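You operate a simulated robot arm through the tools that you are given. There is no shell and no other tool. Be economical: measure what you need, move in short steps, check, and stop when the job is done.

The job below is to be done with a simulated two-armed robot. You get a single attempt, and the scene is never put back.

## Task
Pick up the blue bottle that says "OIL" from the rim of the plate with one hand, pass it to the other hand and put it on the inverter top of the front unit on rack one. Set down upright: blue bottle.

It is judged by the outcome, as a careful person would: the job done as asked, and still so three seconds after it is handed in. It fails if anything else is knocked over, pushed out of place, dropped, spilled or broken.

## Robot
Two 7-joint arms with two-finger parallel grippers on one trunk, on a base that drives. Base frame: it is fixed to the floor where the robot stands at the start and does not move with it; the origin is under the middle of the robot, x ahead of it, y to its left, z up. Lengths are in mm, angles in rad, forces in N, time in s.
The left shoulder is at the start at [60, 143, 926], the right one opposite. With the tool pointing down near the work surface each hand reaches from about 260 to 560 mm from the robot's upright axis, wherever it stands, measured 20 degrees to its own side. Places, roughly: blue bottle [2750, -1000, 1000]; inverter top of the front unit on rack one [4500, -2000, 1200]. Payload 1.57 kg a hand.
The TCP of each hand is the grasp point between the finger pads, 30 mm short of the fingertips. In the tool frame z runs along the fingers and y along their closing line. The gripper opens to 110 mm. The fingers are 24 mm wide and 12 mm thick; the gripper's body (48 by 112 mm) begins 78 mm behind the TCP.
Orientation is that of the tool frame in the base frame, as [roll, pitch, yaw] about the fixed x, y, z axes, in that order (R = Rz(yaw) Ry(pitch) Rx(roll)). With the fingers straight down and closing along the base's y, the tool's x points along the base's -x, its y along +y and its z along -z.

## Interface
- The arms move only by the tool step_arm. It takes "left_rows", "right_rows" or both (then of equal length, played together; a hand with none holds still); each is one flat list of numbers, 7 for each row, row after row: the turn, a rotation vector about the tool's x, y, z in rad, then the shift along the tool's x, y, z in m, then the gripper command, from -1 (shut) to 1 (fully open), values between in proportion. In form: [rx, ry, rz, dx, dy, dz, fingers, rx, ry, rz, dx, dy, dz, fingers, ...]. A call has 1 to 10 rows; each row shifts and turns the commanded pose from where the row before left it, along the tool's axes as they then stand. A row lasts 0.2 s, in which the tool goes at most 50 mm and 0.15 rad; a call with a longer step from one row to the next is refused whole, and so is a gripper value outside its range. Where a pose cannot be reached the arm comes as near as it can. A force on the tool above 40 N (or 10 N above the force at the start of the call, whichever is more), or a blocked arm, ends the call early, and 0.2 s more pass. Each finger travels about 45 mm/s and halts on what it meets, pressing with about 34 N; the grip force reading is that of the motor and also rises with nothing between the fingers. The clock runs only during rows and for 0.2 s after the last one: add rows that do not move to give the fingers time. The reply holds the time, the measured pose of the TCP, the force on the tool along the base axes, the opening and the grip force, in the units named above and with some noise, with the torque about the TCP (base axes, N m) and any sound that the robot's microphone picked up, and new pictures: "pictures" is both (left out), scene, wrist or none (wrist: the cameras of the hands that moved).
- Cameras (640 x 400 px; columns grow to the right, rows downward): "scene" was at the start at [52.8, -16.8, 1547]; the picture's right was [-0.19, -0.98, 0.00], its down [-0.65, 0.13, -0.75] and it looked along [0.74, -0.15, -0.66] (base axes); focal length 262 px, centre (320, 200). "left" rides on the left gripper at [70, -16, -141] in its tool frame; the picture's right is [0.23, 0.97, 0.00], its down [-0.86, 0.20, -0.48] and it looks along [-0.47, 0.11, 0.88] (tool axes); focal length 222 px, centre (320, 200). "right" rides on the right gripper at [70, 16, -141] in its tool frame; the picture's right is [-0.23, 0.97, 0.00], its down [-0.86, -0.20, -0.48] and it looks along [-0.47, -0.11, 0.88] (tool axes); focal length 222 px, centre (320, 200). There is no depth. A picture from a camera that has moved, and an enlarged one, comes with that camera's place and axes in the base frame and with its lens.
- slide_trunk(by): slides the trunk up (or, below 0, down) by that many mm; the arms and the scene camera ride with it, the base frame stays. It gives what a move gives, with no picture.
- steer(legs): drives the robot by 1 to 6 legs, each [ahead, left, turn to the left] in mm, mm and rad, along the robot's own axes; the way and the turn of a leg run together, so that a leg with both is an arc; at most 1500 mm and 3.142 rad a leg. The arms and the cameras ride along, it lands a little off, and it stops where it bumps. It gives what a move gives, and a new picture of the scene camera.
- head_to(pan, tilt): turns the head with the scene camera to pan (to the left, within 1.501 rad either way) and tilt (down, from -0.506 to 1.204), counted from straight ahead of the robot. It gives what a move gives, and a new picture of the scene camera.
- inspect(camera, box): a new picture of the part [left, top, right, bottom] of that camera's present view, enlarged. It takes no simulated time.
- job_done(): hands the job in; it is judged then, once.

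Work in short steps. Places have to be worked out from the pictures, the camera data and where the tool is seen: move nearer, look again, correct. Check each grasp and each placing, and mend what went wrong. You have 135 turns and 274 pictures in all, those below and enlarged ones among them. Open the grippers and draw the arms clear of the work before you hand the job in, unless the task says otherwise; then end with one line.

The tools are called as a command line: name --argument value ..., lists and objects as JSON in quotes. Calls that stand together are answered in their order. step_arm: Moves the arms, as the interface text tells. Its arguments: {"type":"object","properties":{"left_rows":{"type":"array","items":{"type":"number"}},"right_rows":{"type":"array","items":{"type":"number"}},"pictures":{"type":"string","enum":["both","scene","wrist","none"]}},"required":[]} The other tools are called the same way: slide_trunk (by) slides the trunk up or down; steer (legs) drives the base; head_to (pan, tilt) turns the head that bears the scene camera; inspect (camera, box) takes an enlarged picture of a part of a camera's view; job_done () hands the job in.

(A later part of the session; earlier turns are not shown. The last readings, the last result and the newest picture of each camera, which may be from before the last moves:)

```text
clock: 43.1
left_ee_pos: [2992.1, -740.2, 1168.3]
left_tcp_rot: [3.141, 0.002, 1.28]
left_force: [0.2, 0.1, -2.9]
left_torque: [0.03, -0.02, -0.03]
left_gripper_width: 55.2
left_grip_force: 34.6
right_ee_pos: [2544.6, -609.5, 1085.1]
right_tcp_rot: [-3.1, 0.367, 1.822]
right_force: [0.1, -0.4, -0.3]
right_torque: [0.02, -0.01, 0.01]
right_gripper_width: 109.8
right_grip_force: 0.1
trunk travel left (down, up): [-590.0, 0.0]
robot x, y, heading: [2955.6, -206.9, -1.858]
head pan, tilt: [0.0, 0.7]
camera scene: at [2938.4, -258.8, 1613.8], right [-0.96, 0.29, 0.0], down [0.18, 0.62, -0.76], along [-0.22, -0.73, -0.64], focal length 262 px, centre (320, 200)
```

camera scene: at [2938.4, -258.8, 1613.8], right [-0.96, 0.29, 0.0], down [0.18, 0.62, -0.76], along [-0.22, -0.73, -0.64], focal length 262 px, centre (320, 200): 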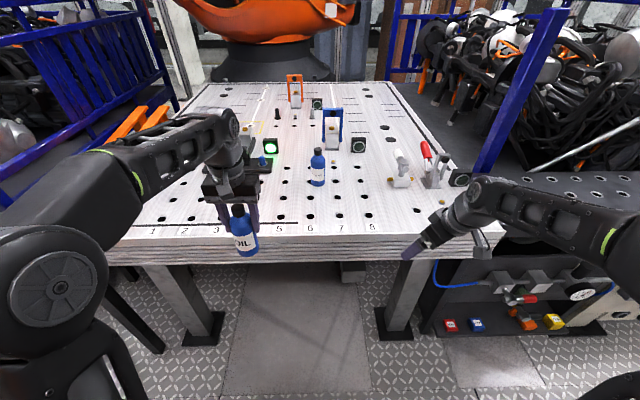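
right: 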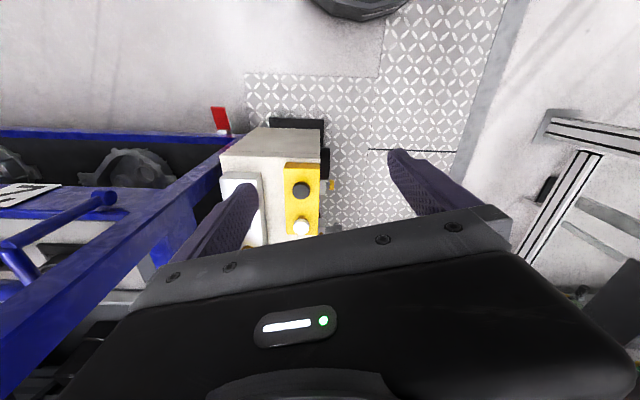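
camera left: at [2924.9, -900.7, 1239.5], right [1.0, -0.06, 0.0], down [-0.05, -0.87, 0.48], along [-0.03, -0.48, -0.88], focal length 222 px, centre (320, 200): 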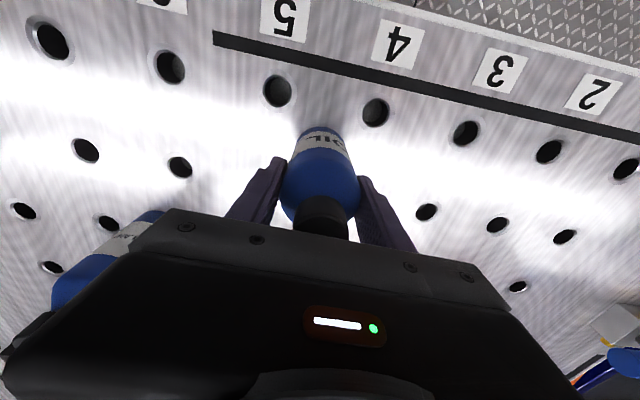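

Good. I'll continue pitching the right hand to about 35° below horizontal while bringing the bottle 115 mm inward.

step_arm --left_rows '[0, 0, 0, 0, -0.023, 0, -1, 0, 0, 0, 0, -0.023, 0, -1, 0, 0, 0, 0, -0.023, 0, -1, 0, 0, 0, 0, -0.023, 0, -1, 0, 0, 0, 0, -0.023, 0, -1]' --right_rows '[0, -0.12, 0, 0, 0, 0, 1, 0, -0.12, 0, 0, 0, 0, 1, 0, -0.12, 0, 0, 0, 0, 1, 0, -0.12, 0, 0, 0, 0, 1, 0, -0.12, 0, 0, 0, 0, 1]' --pictures "both"

```text
clock: 44.3
left_ee_pos: [2889.8, -709.8, 1169.5]
left_tcp_rot: [3.141, 0.007, 1.283]
left_force: [0.7, 0.4, -2.6]
left_torque: [-0.02, 0.04, 0.0]
left_gripper_width: 55.1
left_grip_force: 34.7
left hand out of reach, approached as far as the arm can: row 5
right_ee_pos: [2543.8, -609.7, 1085.8]
right_tcp_rot: [-3.071, 0.969, 1.864]
right_force: [0.1, 0.1, 0.2]
right_torque: [0.04, -0.01, 0.02]
right_gripper_width: 110.2
right_grip_force: 0.1
trunk travel left (down, up): [-590.0, 0.0]
robot x, y, heading: [2953.5, -206.4, -1.862]
head pan, tilt: [0.0, 0.7]
camera scene: at [2938.7, -258.8, 1613.8], right [-0.96, 0.29, 0.0], down [0.18, 0.62, -0.76], along [-0.22, -0.73, -0.64], focal length 262 px, centre (320, 200)
camera right: at [2524.6, -454.9, 1108.6], right [0.98, 0.1, 0.15], down [-0.14, -0.12, 0.98], along [0.12, -0.99, -0.11], focal length 222 px, centre (320, 200)
camera left: at [2894.2, -637.6, 1310.8], right [1.0, -0.06, 0.0], down [-0.05, -0.87, 0.48], along [-0.03, -0.48, -0.88], focal length 222 px, centre (320, 200)
```

scene: 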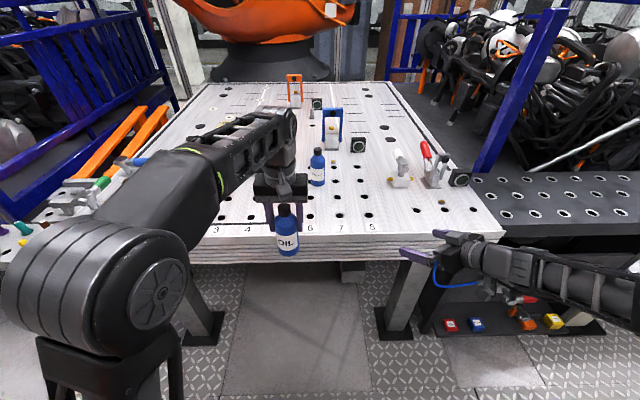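
right: 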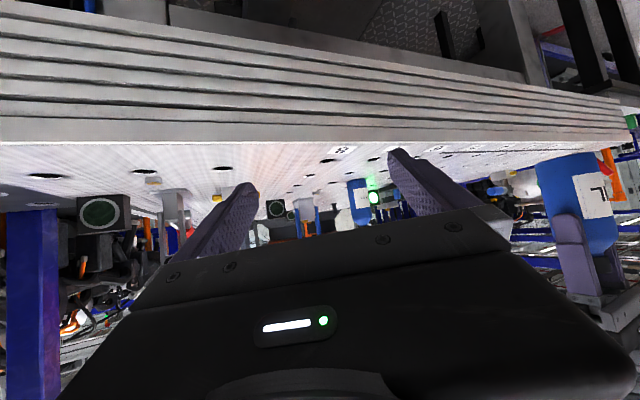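
left: 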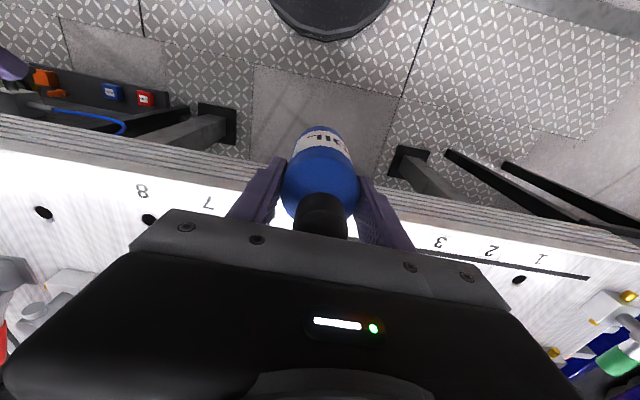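

The right hand is well oriented (34° down, 32° left). Target for its TCP is about (2890,-710,1098), just below the left fingertips; first I move to a point 120 mm short of it.

step_arm --right_rows '[0, 0, 0.0485, 0, 0, 0, 1, 0, 0, 0, -0.0086, 0.039, 0.00425, 1, 0, 0, 0, -0.0086, 0.039, 0.00425, 1, 0, 0, 0, -0.0086, 0.039, 0.00425, 1, 0, 0, 0, -0.0086, 0.039, 0.00425, 1, 0, 0, 0, -0.0086, 0.039, 0.00425, 1]' --pictures "both"

```text
clock: 45.7
left_ee_pos: [2890.1, -710.6, 1169.1]
left_tcp_rot: [-3.14, 0.007, 1.284]
left_force: [0.2, -0.4, -3.2]
left_torque: [0.02, 0.01, -0.02]
left_gripper_width: 55.3
left_grip_force: 33.7
right_ee_pos: [2736.6, -624.0, 1117.0]
right_tcp_rot: [-3.14, 0.967, 1.781]
right_force: [0.1, 0.0, -0.4]
right_torque: [0.02, 0.02, -0.05]
right_gripper_width: 109.9
right_grip_force: 0.0
right hand out of reach, approached as far as the arm can: row 5, 6
trunk travel left (down, up): [-590.0, 0.0]
robot x, y, heading: [2955.9, -204.2, -1.86]
head pan, tilt: [0.0, 0.7]
camera scene: at [2939.9, -258.7, 1613.7], right [-0.96, 0.29, 0.0], down [0.18, 0.62, -0.77], along [-0.22, -0.73, -0.64], focal length 262 px, centre (320, 200)
camera right: at [2720.5, -468.3, 1140.5], right [0.98, 0.07, 0.19], down [-0.18, -0.13, 0.98], along [0.1, -0.99, -0.12], focal length 222 px, centre (320, 200)
```

scene: 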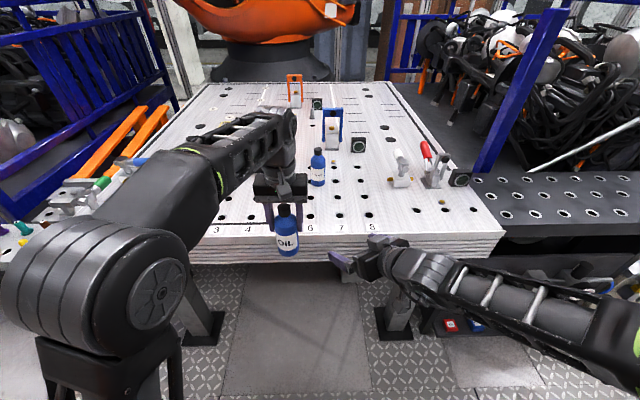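
right: 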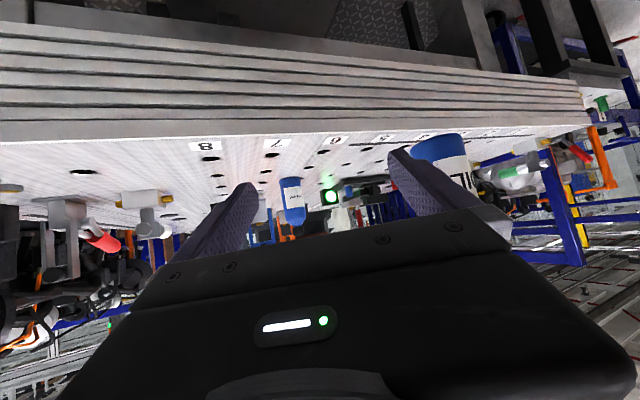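

The right arm hit its limit pointing only 30° left this far inward. Yawing it further left (to ~53°) should suit the arm better, so I'll do that in place.

step_arm --right_rows '[-0.115, 0, -0.079, 0, 0, 0, 1, -0.115, 0, -0.079, 0, 0, 0, 1, -0.115, 0, -0.079, 0, 0, 0, 1, 0, 0, 0, 0, 0, 0, 1]' --pictures "scene"

```text
clock: 46.7
left_ee_pos: [2891.5, -710.3, 1169.3]
left_tcp_rot: [-3.138, 0.006, 1.283]
left_force: [0.4, -0.5, -2.9]
left_torque: [-0.03, 0.02, -0.02]
left_gripper_width: 55.3
left_grip_force: 33.8
right_ee_pos: [2708.3, -618.1, 1162.7]
right_tcp_rot: [-3.02, 1.036, 2.13]
right_force: [-0.7, 0.6, 0.2]
right_torque: [-0.03, 0.03, -0.03]
right_gripper_width: 110.2
right_grip_force: 0.0
right hand out of reach, approached as far as the arm can: row 1, 2, 3
trunk travel left (down, up): [-590.0, 0.0]
robot x, y, heading: [2955.7, -209.2, -1.86]
head pan, tilt: [0.0, 0.7]
camera scene: at [2940.1, -257.9, 1613.8], right [-0.96, 0.29, 0.0], down [0.18, 0.62, -0.77], along [-0.22, -0.73, -0.64], focal length 262 px, centre (320, 200)
```

scene: 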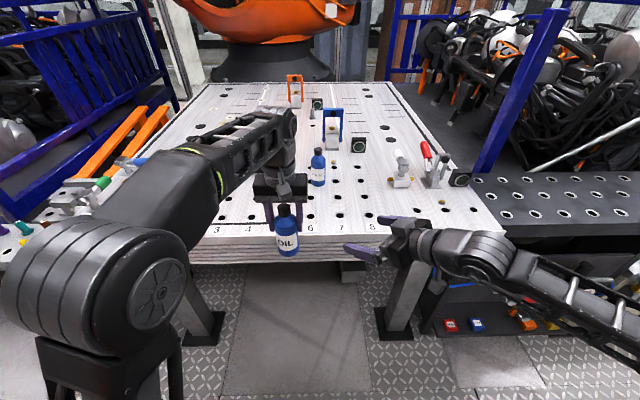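

Still limited and drifted up. I'll test a lower and further-forward region (60 mm ahead, 70 mm down) to free the arm.

step_arm --right_rows '[0, 0, 0, 0.0133, -0.012, 0.025, 1, 0, 0, 0, 0.0133, -0.012, 0.025, 1, 0, 0, 0, 0.0133, -0.012, 0.025, 1]' --pictures "none"

```text
clock: 47.5
left_ee_pos: [2889.6, -709.6, 1167.1]
left_tcp_rot: [-3.141, 0.006, 1.281]
left_force: [-0.4, 0.0, -2.2]
left_torque: [-0.01, -0.03, 0.01]
left_gripper_width: 55.2
left_grip_force: 34.0
right_ee_pos: [2690.5, -677.8, 1091.5]
right_tcp_rot: [-3.024, 1.036, 2.125]
right_force: [0.2, 0.7, 0.4]
right_torque: [0.0, 0.01, 0.02]
right_gripper_width: 109.8
right_grip_force: 0.1
trunk travel left (down, up): [-590.0, 0.0]
robot x, y, heading: [2952.5, -208.7, -1.86]
head pan, tilt: [0.0, 0.7]
```

Reachable there. I'll move the bottle 40 mm ahead and 58 mm down, and bring the right hand to a pre-grasp point 110 mm behind it.

step_arm --left_rows '[0, 0, 0, -0.008, 0, 0.0115, -1, 0, 0, 0, -0.008, 0, 0.0115, -1, 0, 0, 0, -0.008, 0, 0.0115, -1, 0, 0, 0, -0.008, 0, 0.0115, -1, 0, 0, 0, -0.008, 0, 0.0115, -1]' --right_rows '[0, 0, 0.072, 0, 0, 0, 1, 0, 0, 0, 0.0062, 0.0361, 0.0123, 1, 0, 0, 0, 0.0062, 0.0361, 0.0123, 1, 0, 0, 0, 0.0062, 0.0361, 0.0123, 1, 0, 0, 0, 0.0062, 0.0361, 0.0123, 1]' --pictures "both"

```text
clock: 48.7
left_ee_pos: [2880.9, -749.5, 1110.1]
left_tcp_rot: [3.142, 0.001, 1.282]
left_force: [-0.1, -0.3, -2.6]
left_torque: [0.04, 0.01, 0.01]
left_gripper_width: 55.0
left_grip_force: 33.7
right_ee_pos: [2835.5, -652.0, 1047.1]
right_tcp_rot: [3.135, 1.041, 1.983]
right_force: [-0.7, -1.2, -0.3]
right_torque: [0.05, -0.02, 0.03]
right_gripper_width: 110.0
right_grip_force: 0.0
right hand out of reach, approached as far as the arm can: row 5
trunk travel left (down, up): [-590.0, 0.0]
robot x, y, heading: [2954.3, -207.8, -1.864]
head pan, tilt: [0.0, 0.7]
camera scene: at [2937.9, -260.5, 1613.7], right [-0.96, 0.29, 0.0], down [0.18, 0.62, -0.76], along [-0.22, -0.73, -0.65], focal length 262 px, centre (320, 200)
camera right: at [2786.7, -501.3, 1060.5], right [0.94, 0.29, 0.2], down [-0.18, -0.1, 0.98], along [0.3, -0.95, -0.04], focal length 222 px, centre (320, 200)
camera left: at [2885.1, -677.3, 1251.8], right [1.0, -0.06, 0.0], down [-0.05, -0.88, 0.48], along [-0.03, -0.48, -0.88], focal length 222 px, centre (320, 200)
```

scene: 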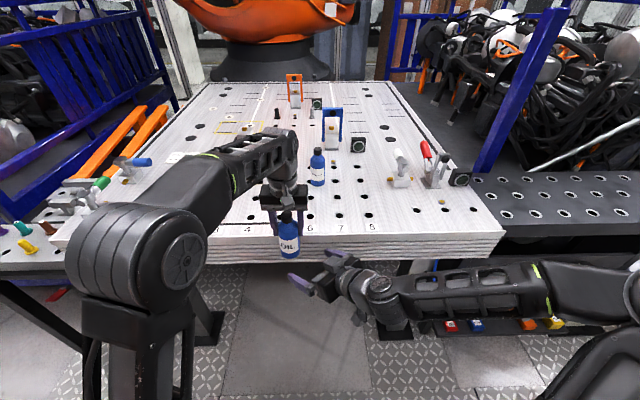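
right: 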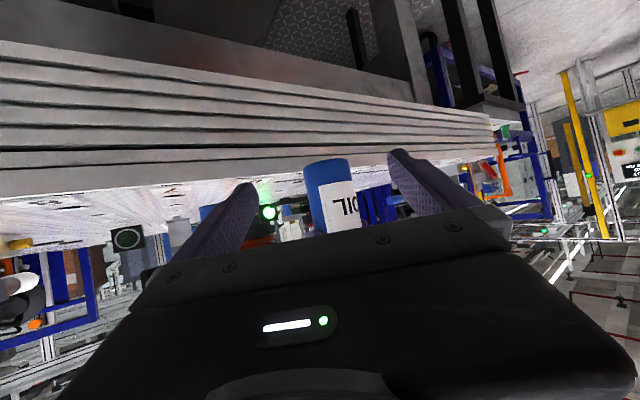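
left: 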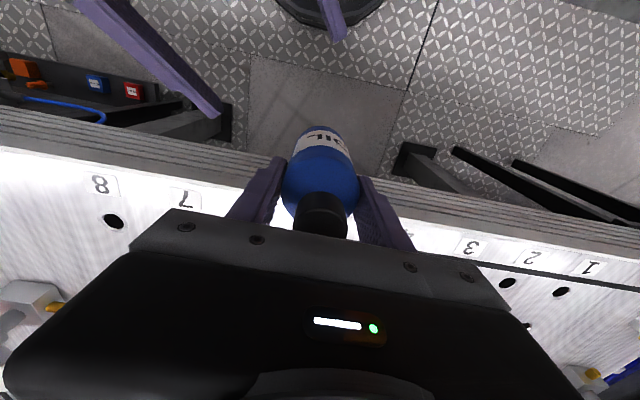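

Aligned: the bottle is 108 mm straight ahead of the right hand and 3 mm sideways. I'll advance most of the way, horizontally, at z≈1040.

step_arm --right_rows '[0, 0, 0, -0.0097, 0.0005, 0.0193, 1, 0, 0, 0, -0.0097, 0.0005, 0.0193, 1, 0, 0, 0, -0.0097, 0.0005, 0.0193, 1, 0, 0, 0, -0.0097, 0.0005, 0.0193, 1]' --pictures "both"

inspect --camera "scene" --box '[240, 190, 400, 290]'

```text
clock: 49.7
left_ee_pos: [2880.7, -748.8, 1111.1]
left_tcp_rot: [3.14, 0.003, 1.281]
left_force: [0.3, -0.1, -2.9]
left_torque: [-0.02, -0.03, -0.04]
left_gripper_width: 55.2
left_grip_force: 33.6
right_ee_pos: [2855.1, -708.3, 1041.7]
right_tcp_rot: [3.138, 1.041, 1.983]
right_force: [0.8, 0.9, 0.1]
right_torque: [-0.01, -0.02, 0.0]
right_gripper_width: 110.1
right_grip_force: 0.1
right hand out of reach, approached as far as the arm can: row 3, 4
trunk travel left (down, up): [-590.0, 0.0]
robot x, y, heading: [2954.4, -209.1, -1.861]
head pan, tilt: [0.0, 0.7]
camera scene: at [2938.2, -258.5, 1613.8], right [-0.96, 0.29, 0.0], down [0.18, 0.62, -0.76], along [-0.22, -0.73, -0.64], focal length 262 px, centre (320, 200)
camera right: at [2807.0, -557.1, 1053.7], right [0.94, 0.29, 0.2], down [-0.18, -0.1, 0.98], along [0.3, -0.95, -0.04], focal length 222 px, centre (320, 200)
```

scene: 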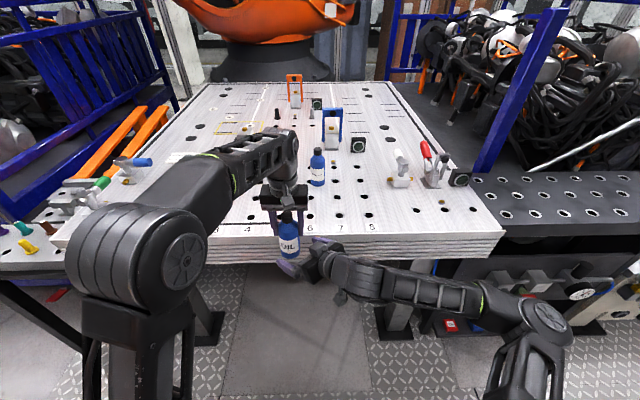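
right: 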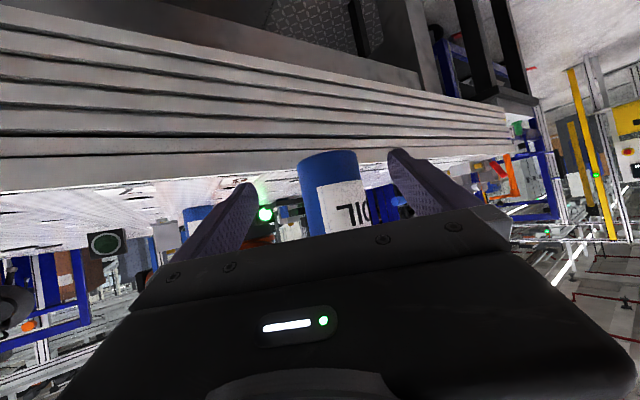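

```text
4.00 times, centred on (320, 240) of scene
camera zoom: at [2938.2, -258.5, 1613.8], right [-0.96, 0.29, 0.0], down [0.18, 0.62, -0.76], along [-0.22, -0.73, -0.64], focal length 1047 px, centre (320, 40)
```

zoom: 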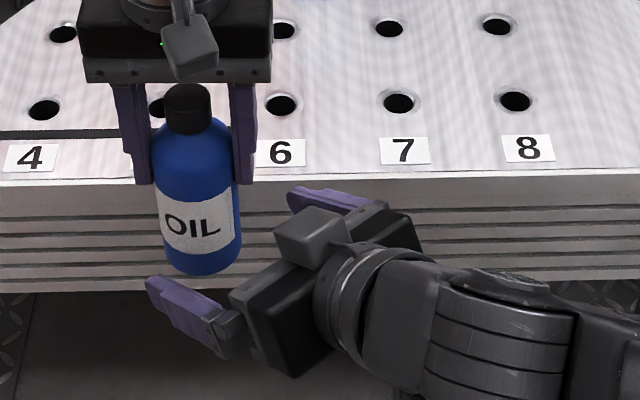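

The right arm is at its inward limit, 47 mm short. I'll bring the bottle to it instead: left hand moves (-26,+40) mm and up 6 mm.

step_arm --left_rows '[0, 0, 0, 0.0105, -0.012, -0.002, -1, 0, 0, 0, 0.0105, -0.012, -0.002, -1, 0, 0, 0, 0.0105, -0.012, -0.002, -1]' --pictures "scene"

inspect --camera "scene" --box '[240, 190, 400, 290]'

inspect --camera "right" --box '[0, 0, 640, 400]'

```text
clock: 50.5
left_ee_pos: [2853.9, -707.0, 1115.8]
left_tcp_rot: [-3.141, 0.004, 1.283]
left_force: [-0.4, 0.6, -3.6]
left_torque: [0.0, 0.0, -0.02]
left_gripper_width: 55.4
left_grip_force: 34.0
right_ee_pos: [2855.0, -708.4, 1040.9]
right_tcp_rot: [3.135, 1.041, 1.984]
right_force: [-0.4, -0.3, 0.4]
right_torque: [0.01, 0.01, 0.0]
right_gripper_width: 110.0
right_grip_force: 0.0
trunk travel left (down, up): [-590.0, 0.0]
robot x, y, heading: [2953.8, -208.2, -1.863]
head pan, tilt: [0.0, 0.7]
camera scene: at [2938.2, -258.2, 1613.8], right [-0.96, 0.29, 0.0], down [0.18, 0.62, -0.77], along [-0.22, -0.73, -0.64], focal length 262 px, centre (320, 200)
```

scene: 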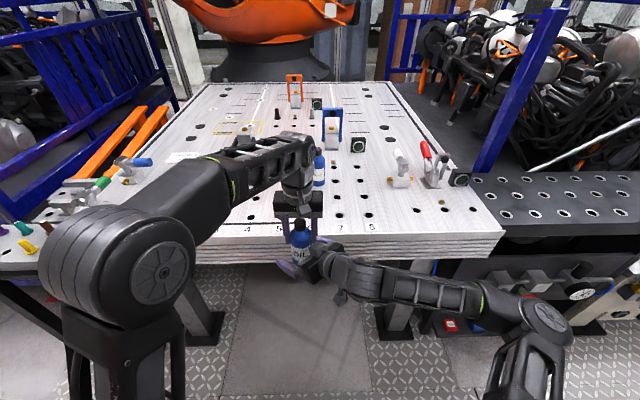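

```text
4.00 times, centred on (320, 240) of scene
camera zoom: at [2938.2, -258.2, 1613.8], right [-0.96, 0.29, 0.0], down [0.18, 0.62, -0.77], along [-0.22, -0.73, -0.64], focal length 1047 px, centre (320, 40)
```

zoom: 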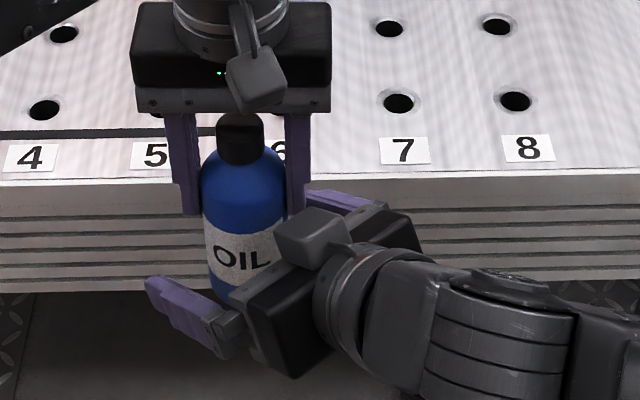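

```text
1.00 times, centred on (320, 200) of right (not enlarged: the box is as wide or as high as the picture)
camera zoom: at [2807.2, -556.7, 1053.7], right [0.94, 0.29, 0.2], down [-0.18, -0.1, 0.98], along [0.3, -0.95, -0.04], focal length 222 px, centre (320, 200)
```

zoom: 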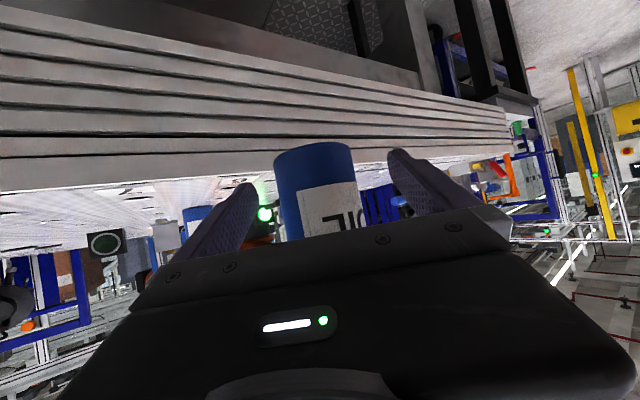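

The bottle is centred between the right fingers. Closing the right gripper.

step_arm --right_rows '[0, 0, 0, 0, 0, 0, 0.4, 0, 0, 0, 0, 0, 0, 0.1, 0, 0, 0, 0, 0, 0, -0.2, 0, 0, 0, 0, 0, 0, -1, 0, 0, 0, 0, 0, 0, -1, 0, 0, 0, 0, 0, 0, -1, 0, 0, 0, 0, 0, 0, -1]' --pictures "wrist"

inspect --camera "scene" --box '[240, 190, 400, 290]'

```text
clock: 52.1
left_ee_pos: [2855.5, -708.9, 1115.6]
left_tcp_rot: [-3.142, 0.0, 1.282]
left_force: [3.6, 1.8, -1.5]
left_torque: [0.35, -0.09, 0.24]
left_gripper_width: 55.0
left_grip_force: 33.6
right_ee_pos: [2855.3, -706.5, 1041.3]
right_tcp_rot: [3.136, 1.043, 1.981]
right_force: [-3.8, -2.4, 0.0]
right_torque: [-0.2, -0.18, -0.2]
right_gripper_width: 53.9
right_grip_force: 34.2
trunk travel left (down, up): [-590.0, 0.0]
robot x, y, heading: [2954.8, -208.7, -1.857]
head pan, tilt: [0.0, 0.7]
camera right: at [2807.0, -557.2, 1053.6], right [0.94, 0.29, 0.2], down [-0.18, -0.1, 0.98], along [0.3, -0.95, -0.04], focal length 222 px, centre (320, 200)
```

right: 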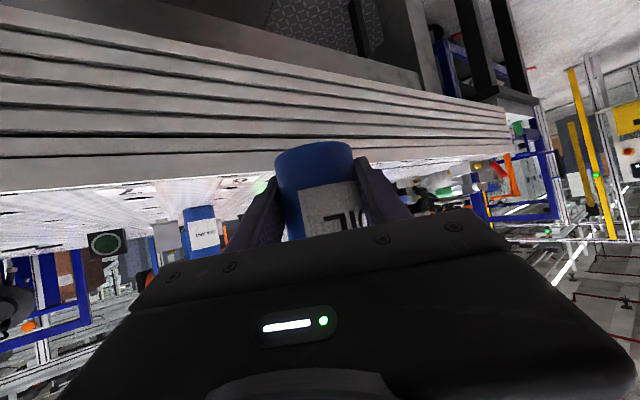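

```text
4.00 times, centred on (320, 240) of scene
camera zoom: at [2938.3, -258.7, 1613.7], right [-0.96, 0.29, 0.0], down [0.18, 0.62, -0.76], along [-0.22, -0.73, -0.64], focal length 1047 px, centre (320, 40)
```

zoom: 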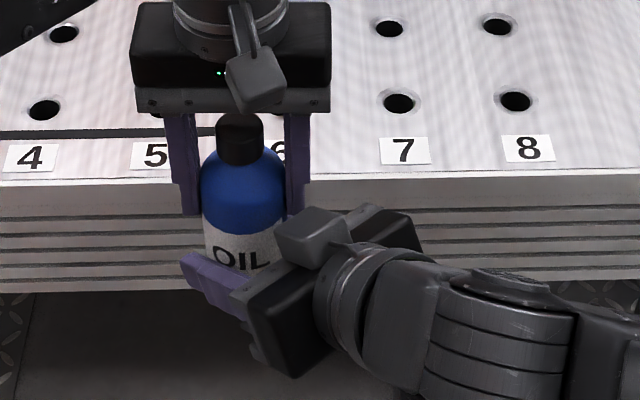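

Both hands hold it (53.9 and 55 mm). I'll open the left partially to ~80 mm so its finger stays clear of the right gripper.

step_arm --left_rows '[0, 0, 0, 0, 0, 0, 0.1, 0, 0, 0, 0, 0, 0, 0.25, 0, 0, 0, 0, 0, 0, 0.4, 0, 0, 0, 0, 0, 0, 0.4]' --pictures "none"

inspect --camera "scene" --box '[240, 190, 400, 290]'

```text
clock: 53.1
left_ee_pos: [2854.7, -708.4, 1115.9]
left_tcp_rot: [-3.14, 0.003, 1.281]
left_force: [0.3, -0.2, -0.3]
left_torque: [0.01, -0.03, -0.05]
left_gripper_width: 76.9
left_grip_force: 0.0
right_ee_pos: [2857.2, -707.6, 1041.6]
right_tcp_rot: [3.136, 1.042, 1.983]
right_force: [0.2, -0.1, 0.3]
right_torque: [0.0, 0.03, 0.03]
right_gripper_width: 53.8
right_grip_force: 34.0
trunk travel left (down, up): [-590.0, 0.0]
robot x, y, heading: [2955.9, -204.3, -1.86]
head pan, tilt: [0.0, 0.7]
```

```text
4.00 times, centred on (320, 240) of scene
camera zoom: at [2938.3, -258.8, 1613.7], right [-0.96, 0.29, 0.0], down [0.18, 0.62, -0.76], along [-0.22, -0.73, -0.64], focal length 1047 px, centre (320, 40)
```

zoom: 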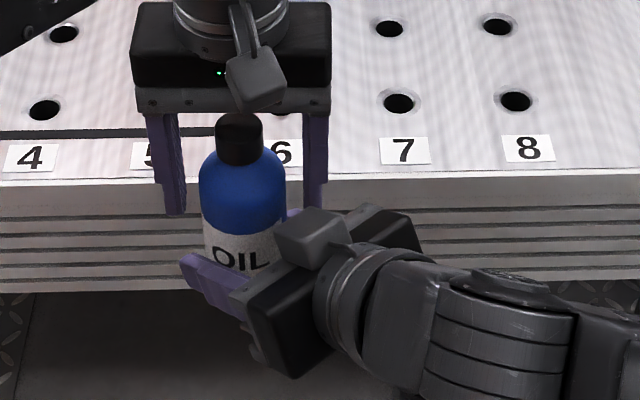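

Released on the left. I'll raise the left hand and check that the bottle stays in the right hand.

step_arm --left_rows '[0, 0, 0, 0, 0, -0.01, 0.4, 0, 0, 0, 0, 0, -0.02, 0.4, 0, 0, 0, 0, 0, -0.025, 0.4, 0, 0, 0, 0, 0, -0.025, 0.4]' --pictures "scene"

```text
clock: 54.1
left_ee_pos: [2855.5, -708.6, 1155.3]
left_tcp_rot: [3.14, 0.004, 1.282]
left_force: [0.3, 0.2, 0.7]
left_torque: [0.03, -0.02, -0.02]
left_gripper_width: 76.8
left_grip_force: 0.1
left hand out of reach, approached as far as the arm can: row 3, 4
right_ee_pos: [2855.7, -707.7, 1041.4]
right_tcp_rot: [3.136, 1.042, 1.983]
right_force: [1.0, -0.5, -0.2]
right_torque: [0.04, -0.01, 0.02]
right_gripper_width: 53.9
right_grip_force: 33.8
trunk travel left (down, up): [-590.0, 0.0]
robot x, y, heading: [2954.9, -201.0, -1.859]
head pan, tilt: [0.0, 0.7]
camera scene: at [2938.3, -258.6, 1613.7], right [-0.96, 0.29, 0.0], down [0.18, 0.62, -0.76], along [-0.22, -0.73, -0.64], focal length 262 px, centre (320, 200)
```

scene: 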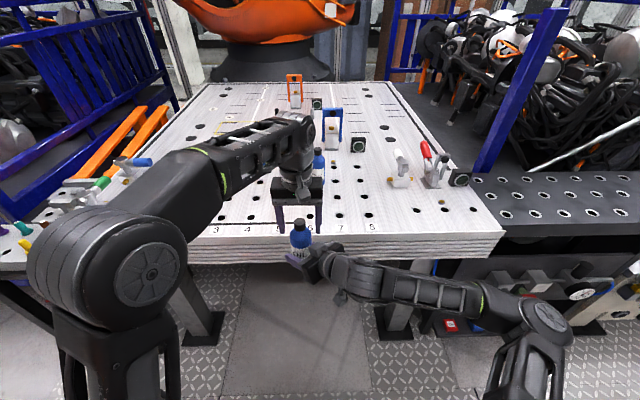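

The left hand can't rise further, so I'll lower the right hand with the bottle 60 mm to clear the left fingers.

step_arm --right_rows '[0, 0, 0, 0.0173, 0, 0.0101, -1, 0, 0, 0, 0.0173, 0, 0.0101, -1, 0, 0, 0, 0.0173, 0, 0.0101, -1]' --pictures "none"

inspect --camera "scene" --box '[240, 170, 432, 290]'

```text
clock: 54.9
left_ee_pos: [2855.7, -707.2, 1154.7]
left_tcp_rot: [3.14, 0.003, 1.28]
left_force: [-0.2, -0.3, 0.0]
left_torque: [0.02, 0.0, 0.0]
left_gripper_width: 77.0
left_grip_force: 0.0
right_ee_pos: [2855.8, -710.6, 984.6]
right_tcp_rot: [3.137, 1.043, 1.981]
right_force: [-0.3, 0.2, -1.0]
right_torque: [0.0, -0.01, 0.02]
right_gripper_width: 53.8
right_grip_force: 33.9
trunk travel left (down, up): [-590.0, 0.0]
robot x, y, heading: [2951.4, -206.6, -1.865]
head pan, tilt: [0.0, 0.7]
```

```text
3.33 times, centred on (336, 230) of scene
camera zoom: at [2938.2, -259.0, 1613.8], right [-0.96, 0.29, 0.0], down [0.18, 0.62, -0.76], along [-0.22, -0.73, -0.64], focal length 872 px, centre (267, 100)
```

zoom: 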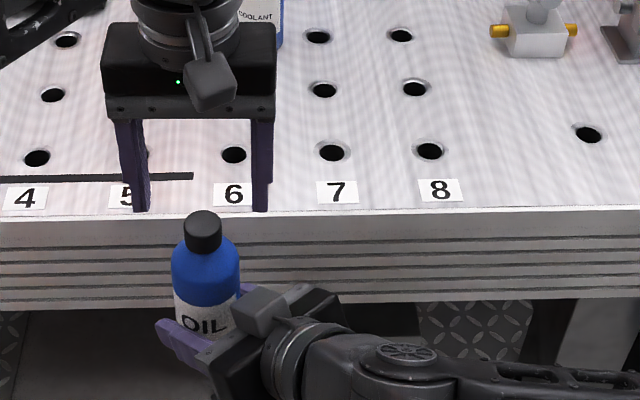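

The bottle is upright in the right hand and clear of the left. Moving the left hand outward.

step_arm --left_rows '[0, 0, 0, 0, 0.04, 0, 0.4, 0, 0, 0, 0, 0.04, 0, 0.4, 0, 0, 0, 0, 0.04, 0, 0.4, 0, 0, 0, 0, 0.04, 0, 0.4]' --pictures "none"

head_to --pan 0.8 --tilt 0.5

```text
clock: 55.9
left_ee_pos: [3006.2, -752.0, 1152.2]
left_tcp_rot: [3.141, 0.004, 1.282]
left_force: [0.0, 0.4, -0.7]
left_torque: [-0.01, 0.01, -0.02]
left_gripper_width: 76.9
left_grip_force: 0.0
right_ee_pos: [2855.2, -709.3, 982.2]
right_tcp_rot: [3.139, 1.042, 1.982]
right_force: [0.7, -0.1, 0.0]
right_torque: [-0.02, -0.01, 0.01]
right_gripper_width: 54.0
right_grip_force: 33.9
trunk travel left (down, up): [-590.0, 0.0]
robot x, y, heading: [2952.8, -203.9, -1.861]
head pan, tilt: [0.0, 0.7]
```

```text
clock: 57.1
left_ee_pos: [3005.0, -754.1, 1152.6]
left_tcp_rot: [-3.142, 0.003, 1.281]
left_force: [0.4, -0.1, 0.2]
left_torque: [-0.03, 0.0, -0.01]
left_gripper_width: 77.1
left_grip_force: 0.0
right_ee_pos: [2855.6, -709.1, 983.2]
right_tcp_rot: [3.137, 1.042, 1.982]
right_force: [0.5, -0.2, -0.2]
right_torque: [0.02, 0.02, -0.02]
right_gripper_width: 53.7
right_grip_force: 33.6
trunk travel left (down, up): [-590.0, 0.0]
robot x, y, heading: [2953.9, -205.9, -1.857]
head pan, tilt: [0.799, 0.499]
camera scene: at [3006.9, -256.8, 1631.4], right [-0.87, -0.49, 0.0], down [-0.23, 0.42, -0.88], along [0.43, -0.77, -0.48], focal length 262 px, centre (320, 200)
```

scene: 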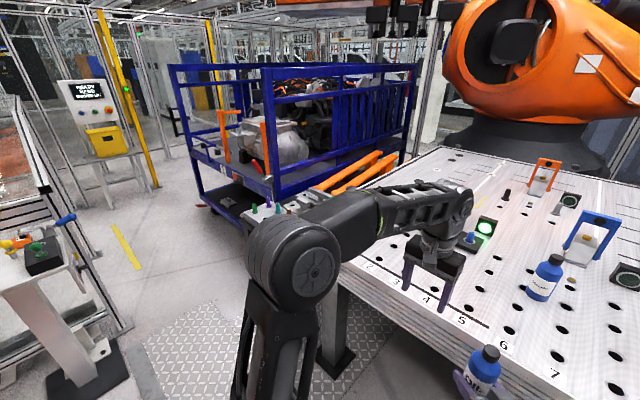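

Next I drive to the rack. I'll turn to face along the aisle (the hands sweep free space), then advance with a slight shift right to keep clear of the bench on the left.

steer --legs '[[0, 0, 1.57], [700, -150, 0]]'

head_to --pan -0.35 --tilt 0.45

```text
clock: 64.8
left_ee_pos: [4142.4, -487.0, 1152.7]
left_tcp_rot: [-3.142, 0.002, 2.87]
left_force: [-0.1, -0.7, -0.2]
left_torque: [0.06, -0.02, 0.03]
left_gripper_width: 76.8
left_grip_force: 0.0
right_ee_pos: [4101.0, -638.1, 982.7]
right_tcp_rot: [3.135, 1.042, -2.715]
right_force: [-0.4, -1.0, -0.1]
right_torque: [0.01, 0.01, 0.04]
right_gripper_width: 54.0
right_grip_force: 33.7
trunk travel left (down, up): [-590.0, 0.0]
robot x, y, heading: [3593.6, -550.5, -0.279]
head pan, tilt: [0.799, 0.499]
camera scene: at [3646.1, -495.2, 1631.4], right [0.5, -0.87, 0.0], down [-0.41, -0.24, -0.88], along [0.76, 0.44, -0.48], focal length 262 px, centre (320, 200)
```

scene: 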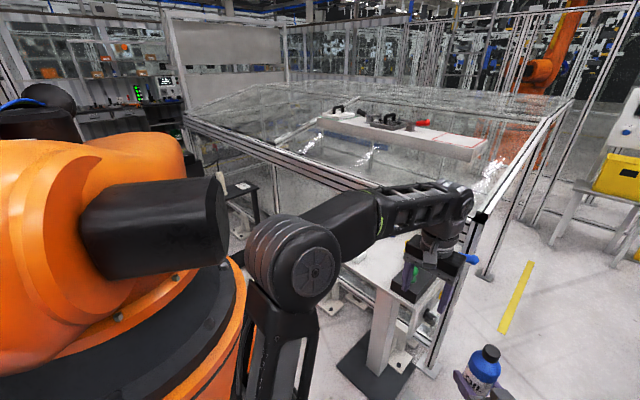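

```text
clock: 66.2
left_ee_pos: [4142.6, -486.9, 1153.6]
left_tcp_rot: [3.141, 0.001, 2.869]
left_force: [-0.1, 0.3, -0.2]
left_torque: [-0.01, -0.04, 0.0]
left_gripper_width: 77.2
left_grip_force: 0.1
right_ee_pos: [4100.6, -638.8, 983.2]
right_tcp_rot: [3.137, 1.043, -2.715]
right_force: [0.8, 0.3, 0.4]
right_torque: [0.03, 0.01, 0.0]
right_gripper_width: 53.9
right_grip_force: 34.2
trunk travel left (down, up): [-590.0, 0.0]
robot x, y, heading: [3596.4, -549.2, -0.272]
head pan, tilt: [-0.351, 0.45]
camera scene: at [3641.4, -594.2, 1635.9], right [-0.58, -0.81, 0.0], down [-0.35, 0.25, -0.9], along [0.73, -0.53, -0.44], focal length 262 px, centre (320, 200)
```

scene: 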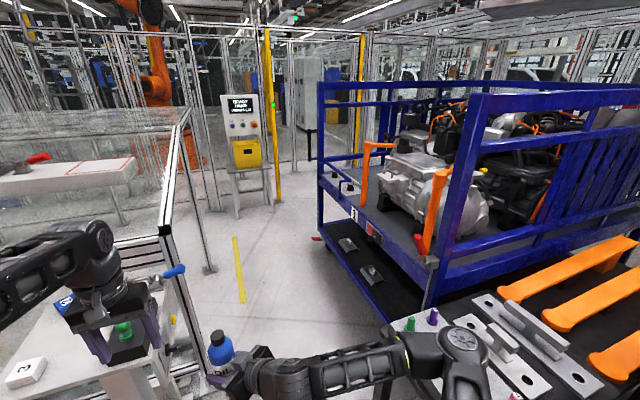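

The corridor narrows: fence/bench on the left at v≈800, rack front at v≈-320. I'll go forward 400 mm and look again before shifting right.

steer --legs '[[400, 0, 0]]'

head_to --pan -0.8 --tilt 0.6

```text
clock: 68.6
left_ee_pos: [4519.4, -590.8, 1152.1]
left_tcp_rot: [-3.14, 0.001, 2.872]
left_force: [1.0, -0.6, 0.3]
left_torque: [0.04, 0.01, -0.04]
left_gripper_width: 77.0
left_grip_force: 0.1
right_ee_pos: [4477.7, -741.8, 982.2]
right_tcp_rot: [3.134, 1.042, -2.712]
right_force: [0.2, 0.7, 0.0]
right_torque: [0.01, 0.01, 0.02]
right_gripper_width: 53.9
right_grip_force: 34.1
trunk travel left (down, up): [-590.0, 0.0]
robot x, y, heading: [3969.8, -650.3, -0.272]
head pan, tilt: [-0.351, 0.45]
camera scene: at [4019.3, -699.8, 1635.9], right [-0.58, -0.81, 0.0], down [-0.35, 0.25, -0.9], along [0.73, -0.52, -0.44], focal length 262 px, centre (320, 200)
```

scene: 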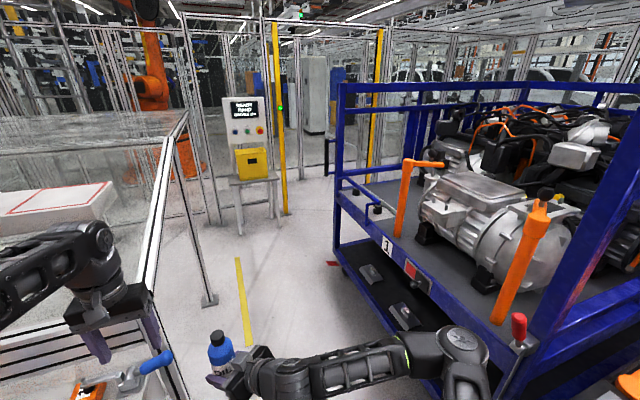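

```text
clock: 69.5
left_ee_pos: [4518.8, -591.6, 1153.3]
left_tcp_rot: [-3.142, 0.003, 2.871]
left_force: [-0.4, -0.5, 0.0]
left_torque: [-0.01, -0.02, -0.03]
left_gripper_width: 77.2
left_grip_force: 0.1
right_ee_pos: [4477.4, -742.4, 982.8]
right_tcp_rot: [3.137, 1.042, -2.712]
right_force: [-0.1, 0.0, -0.9]
right_torque: [0.02, -0.01, 0.0]
right_gripper_width: 53.8
right_grip_force: 34.1
trunk travel left (down, up): [-590.0, 0.0]
robot x, y, heading: [3969.3, -653.7, -0.27]
head pan, tilt: [-0.799, 0.6]
camera scene: at [3986.0, -723.5, 1622.4], right [-0.88, -0.48, 0.0], down [-0.27, 0.5, -0.83], along [0.4, -0.72, -0.56], focal length 262 px, centre (320, 200)
```

scene: 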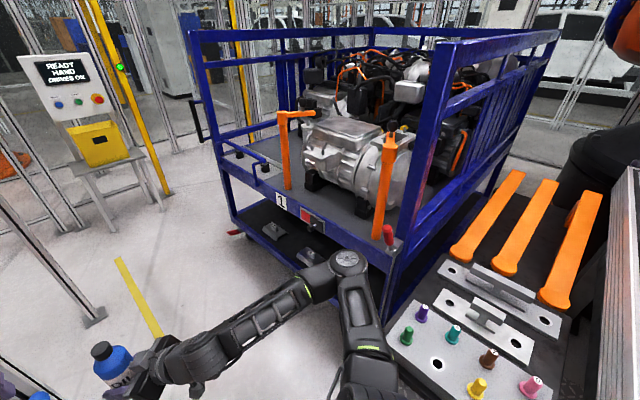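

The lid triangulates to about (4420,-1730,1230), between the two orange posts at the rack's open front. I'll go forward 350 mm shifting slightly right, then turn to face the rack from the aisle middle.

steer --legs '[[360, -40, 0], [0, 0, -1.0]]'

```text
clock: 74.4
left_ee_pos: [4648.6, -1224.1, 1152.6]
left_tcp_rot: [-3.141, 0.003, 1.857]
left_force: [-0.8, 0.5, 0.7]
left_torque: [0.0, -0.03, -0.04]
left_gripper_width: 77.1
left_grip_force: 0.1
right_ee_pos: [4498.4, -1269.0, 983.2]
right_tcp_rot: [3.137, 1.042, 2.556]
right_force: [-0.2, -0.4, -0.7]
right_torque: [0.02, 0.01, 0.03]
right_gripper_width: 54.1
right_grip_force: 33.5
trunk travel left (down, up): [-590.0, 0.0]
robot x, y, heading: [4305.8, -788.7, -1.282]
head pan, tilt: [-0.799, 0.6]
camera scene: at [4255.0, -841.2, 1622.4], right [-0.87, 0.49, 0.0], down [0.28, 0.49, -0.82], along [-0.41, -0.72, -0.57], focal length 262 px, centre (320, 200)
```

scene: 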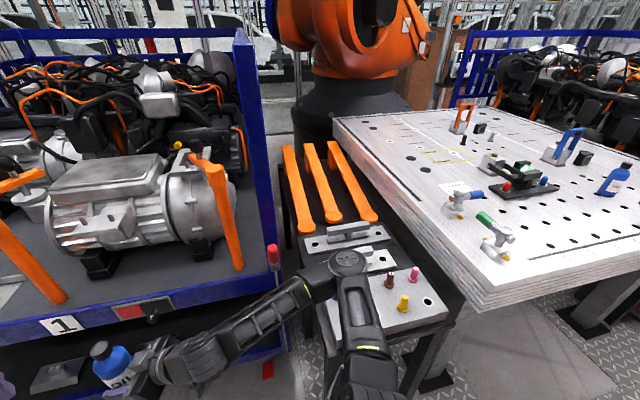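

The hands are still clear of the rack. I'll aim the head at the unit and measure the lid.

head_to --pan -0.1 --tilt 0.5

```text
clock: 75.5
left_ee_pos: [4648.4, -1222.8, 1152.6]
left_tcp_rot: [3.141, 0.004, 1.856]
left_force: [-0.1, 0.1, -0.8]
left_torque: [0.03, 0.02, -0.03]
left_gripper_width: 76.9
left_grip_force: 0.1
right_ee_pos: [4498.9, -1268.8, 981.8]
right_tcp_rot: [3.137, 1.041, 2.556]
right_force: [0.4, -0.2, 0.2]
right_torque: [-0.02, -0.01, 0.01]
right_gripper_width: 53.7
right_grip_force: 34.6
trunk travel left (down, up): [-590.0, 0.0]
robot x, y, heading: [4308.5, -788.1, -1.285]
head pan, tilt: [-0.099, 0.499]
camera scene: at [4315.4, -853.6, 1631.4], right [-0.98, -0.18, 0.0], down [-0.09, 0.47, -0.88], along [0.16, -0.86, -0.48], focal length 262 px, centre (320, 200)
```

scene: 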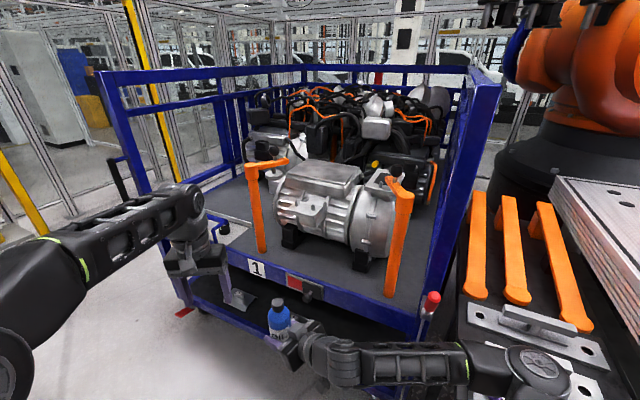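

inspect --camera "scene" --box '[220, 130, 460, 280]'

```text
2.67 times, centred on (340, 205) of scene
camera zoom: at [4315.4, -853.6, 1631.4], right [-0.98, -0.18, 0.0], down [-0.09, 0.47, -0.88], along [0.16, -0.86, -0.48], focal length 698 px, centre (267, 187)
```

zoom: 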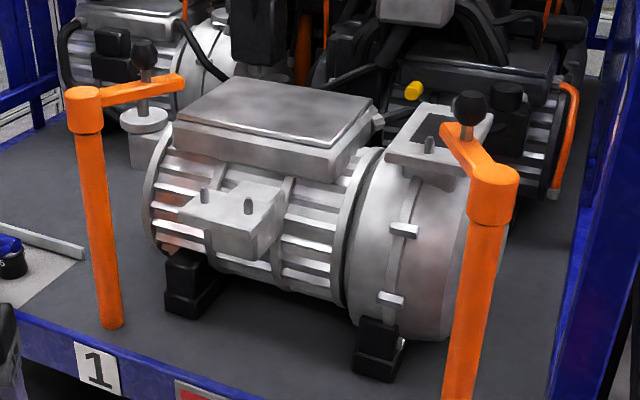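

Measured: inverter lid spans u≈4723–4979, v≈-440…-650 with its top at z≈1190; the orange arms leave a ~400 mm gap. I'll retract the left hand, then raise the right hand and yaw it nearer to straight ahead.

step_arm --left_rows '[0, 0, 0, 0.04, 0.02, 0, 0.4, 0, 0, 0, 0.04, 0.02, 0, 0.4, 0, 0, 0, 0.04, 0.02, 0, 0.4, 0, 0, 0, 0.04, 0.02, 0, 0.4]' --right_rows '[0.0863, 0, 0.0505, -0.0345, 0, -0.0202, -1, 0.0863, 0, 0.0505, -0.0345, 0, -0.0202, -1, 0.0863, 0, 0.0505, -0.0345, 0, -0.0202, -1, 0.0863, 0, 0.0505, -0.0345, 0, -0.0202, -1]' --pictures "scene"

```text
clock: 76.5
left_ee_pos: [4683.0, -1043.9, 1154.5]
left_tcp_rot: [-3.14, 0.008, 1.857]
left_force: [-0.5, 0.3, 0.3]
left_torque: [-0.09, 0.0, 0.0]
left_gripper_width: 77.1
left_grip_force: 0.0
right_ee_pos: [4433.3, -1248.3, 1144.9]
right_tcp_rot: [3.133, 1.041, 2.156]
right_force: [-0.2, 1.0, -2.6]
right_torque: [-0.02, -0.03, -0.05]
right_gripper_width: 53.7
right_grip_force: 33.1
right hand out of reach, approached as far as the arm can: row 1, 2, 3
trunk travel left (down, up): [-590.0, 0.0]
robot x, y, heading: [4307.5, -793.6, -1.283]
head pan, tilt: [-0.099, 0.499]
camera scene: at [4316.2, -848.3, 1631.7], right [-0.98, -0.18, 0.0], down [-0.09, 0.47, -0.88], along [0.16, -0.86, -0.48], focal length 262 px, centre (320, 200)
```

scene: 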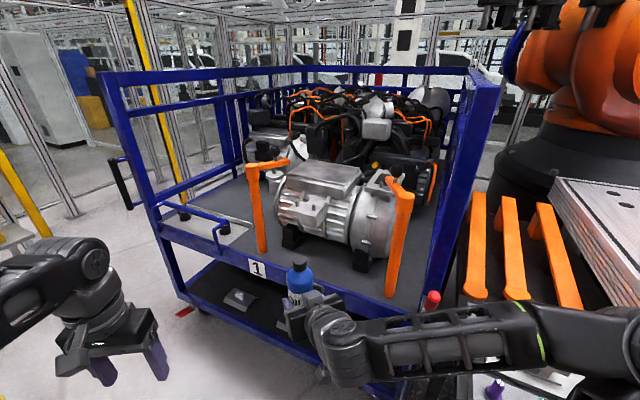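

Good. I'll move the right hand up 140, right 80 and ahead 100 to the carrying pose for placing.

step_arm --right_rows '[0, 0, 0, -0.0314, -0.0212, -0.0017, -1, 0, 0, 0, -0.0314, -0.0212, -0.0017, -1, 0, 0, 0, -0.0314, -0.0212, -0.0017, -1, 0, 0, 0, -0.0314, -0.0212, -0.0017, -1, 0, 0, 0, -0.0314, -0.0212, -0.0017, -1]' --pictures "scene"

```text
clock: 77.7
left_ee_pos: [4682.4, -1047.0, 1154.4]
left_tcp_rot: [3.14, 0.004, 1.858]
left_force: [-0.3, -0.4, 0.4]
left_torque: [-0.01, 0.02, -0.02]
left_gripper_width: 77.0
left_grip_force: 0.1
right_ee_pos: [4382.6, -1371.3, 1284.3]
right_tcp_rot: [3.137, 1.041, 2.157]
right_force: [0.2, -0.2, -2.8]
right_torque: [0.01, -0.05, 0.03]
right_gripper_width: 53.7
right_grip_force: 34.6
trunk travel left (down, up): [-590.0, 0.0]
robot x, y, heading: [4308.2, -794.3, -1.287]
head pan, tilt: [-0.099, 0.499]
camera scene: at [4315.2, -853.7, 1631.4], right [-0.98, -0.18, 0.0], down [-0.09, 0.47, -0.88], along [0.16, -0.86, -0.48], focal length 262 px, centre (320, 200)
```

scene: 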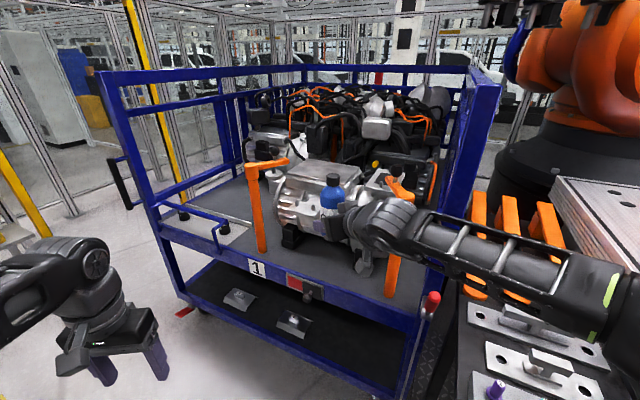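

Reachable, with the bottle base at z≈1252, well above the lid. Now I'll turn the robot square to the rack and strafe left about 540 mm.

steer --legs '[[0, 0, -0.57], [0, 500, 0]]'

head_to --pan -0.1 --tilt 0.45

```text
clock: 82.2
left_ee_pos: [4951.6, -1350.4, 1154.5]
left_tcp_rot: [3.142, 0.006, 1.281]
left_force: [0.6, -0.3, -0.6]
left_torque: [0.03, 0.05, 0.0]
left_gripper_width: 76.9
left_grip_force: 0.0
right_ee_pos: [4526.0, -1458.5, 1285.9]
right_tcp_rot: [3.138, 1.04, 1.585]
right_force: [-0.7, 0.4, 0.0]
right_torque: [-0.01, 0.02, -0.03]
right_gripper_width: 0.1
right_grip_force: 21.1
trunk travel left (down, up): [-590.0, 0.0]
robot x, y, heading: [4772.2, -931.1, -1.864]
head pan, tilt: [-0.099, 0.499]
camera scene: at [4750.8, -987.8, 1631.5], right [-0.92, 0.38, 0.0], down [0.18, 0.44, -0.88], along [-0.33, -0.81, -0.48], focal length 262 px, centre (320, 200)
```

scene: 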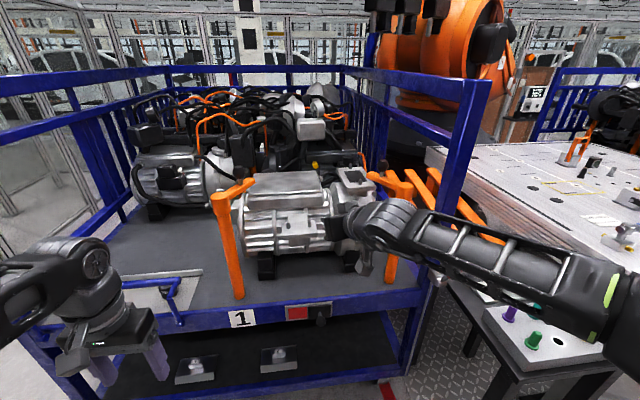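

```text
clock: 82.8
left_ee_pos: [4950.7, -1349.7, 1154.6]
left_tcp_rot: [3.14, 0.005, 1.282]
left_force: [-0.6, 0.0, -0.8]
left_torque: [0.0, -0.01, -0.03]
left_gripper_width: 77.2
left_grip_force: 0.1
right_ee_pos: [4523.7, -1458.7, 1286.1]
right_tcp_rot: [3.136, 1.04, 1.582]
right_force: [-0.8, 0.1, -0.4]
right_torque: [0.0, -0.01, 0.01]
right_gripper_width: 0.0
right_grip_force: 21.6
trunk travel left (down, up): [-590.0, 0.0]
robot x, y, heading: [4777.8, -930.3, -1.86]
head pan, tilt: [-0.099, 0.45]
camera scene: at [4749.4, -988.3, 1635.9], right [-0.92, 0.38, 0.0], down [0.17, 0.4, -0.9], along [-0.34, -0.83, -0.44], focal length 262 px, centre (320, 200)
```

scene: 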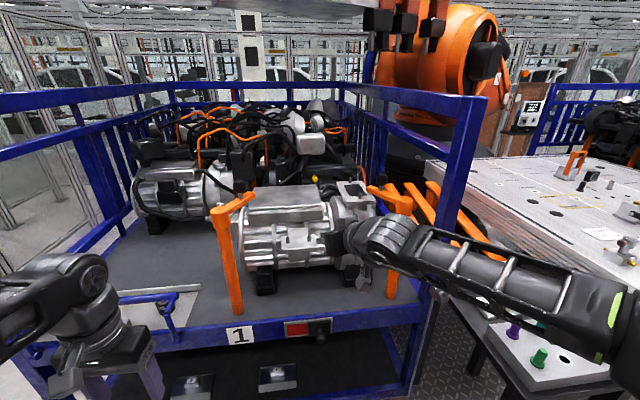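

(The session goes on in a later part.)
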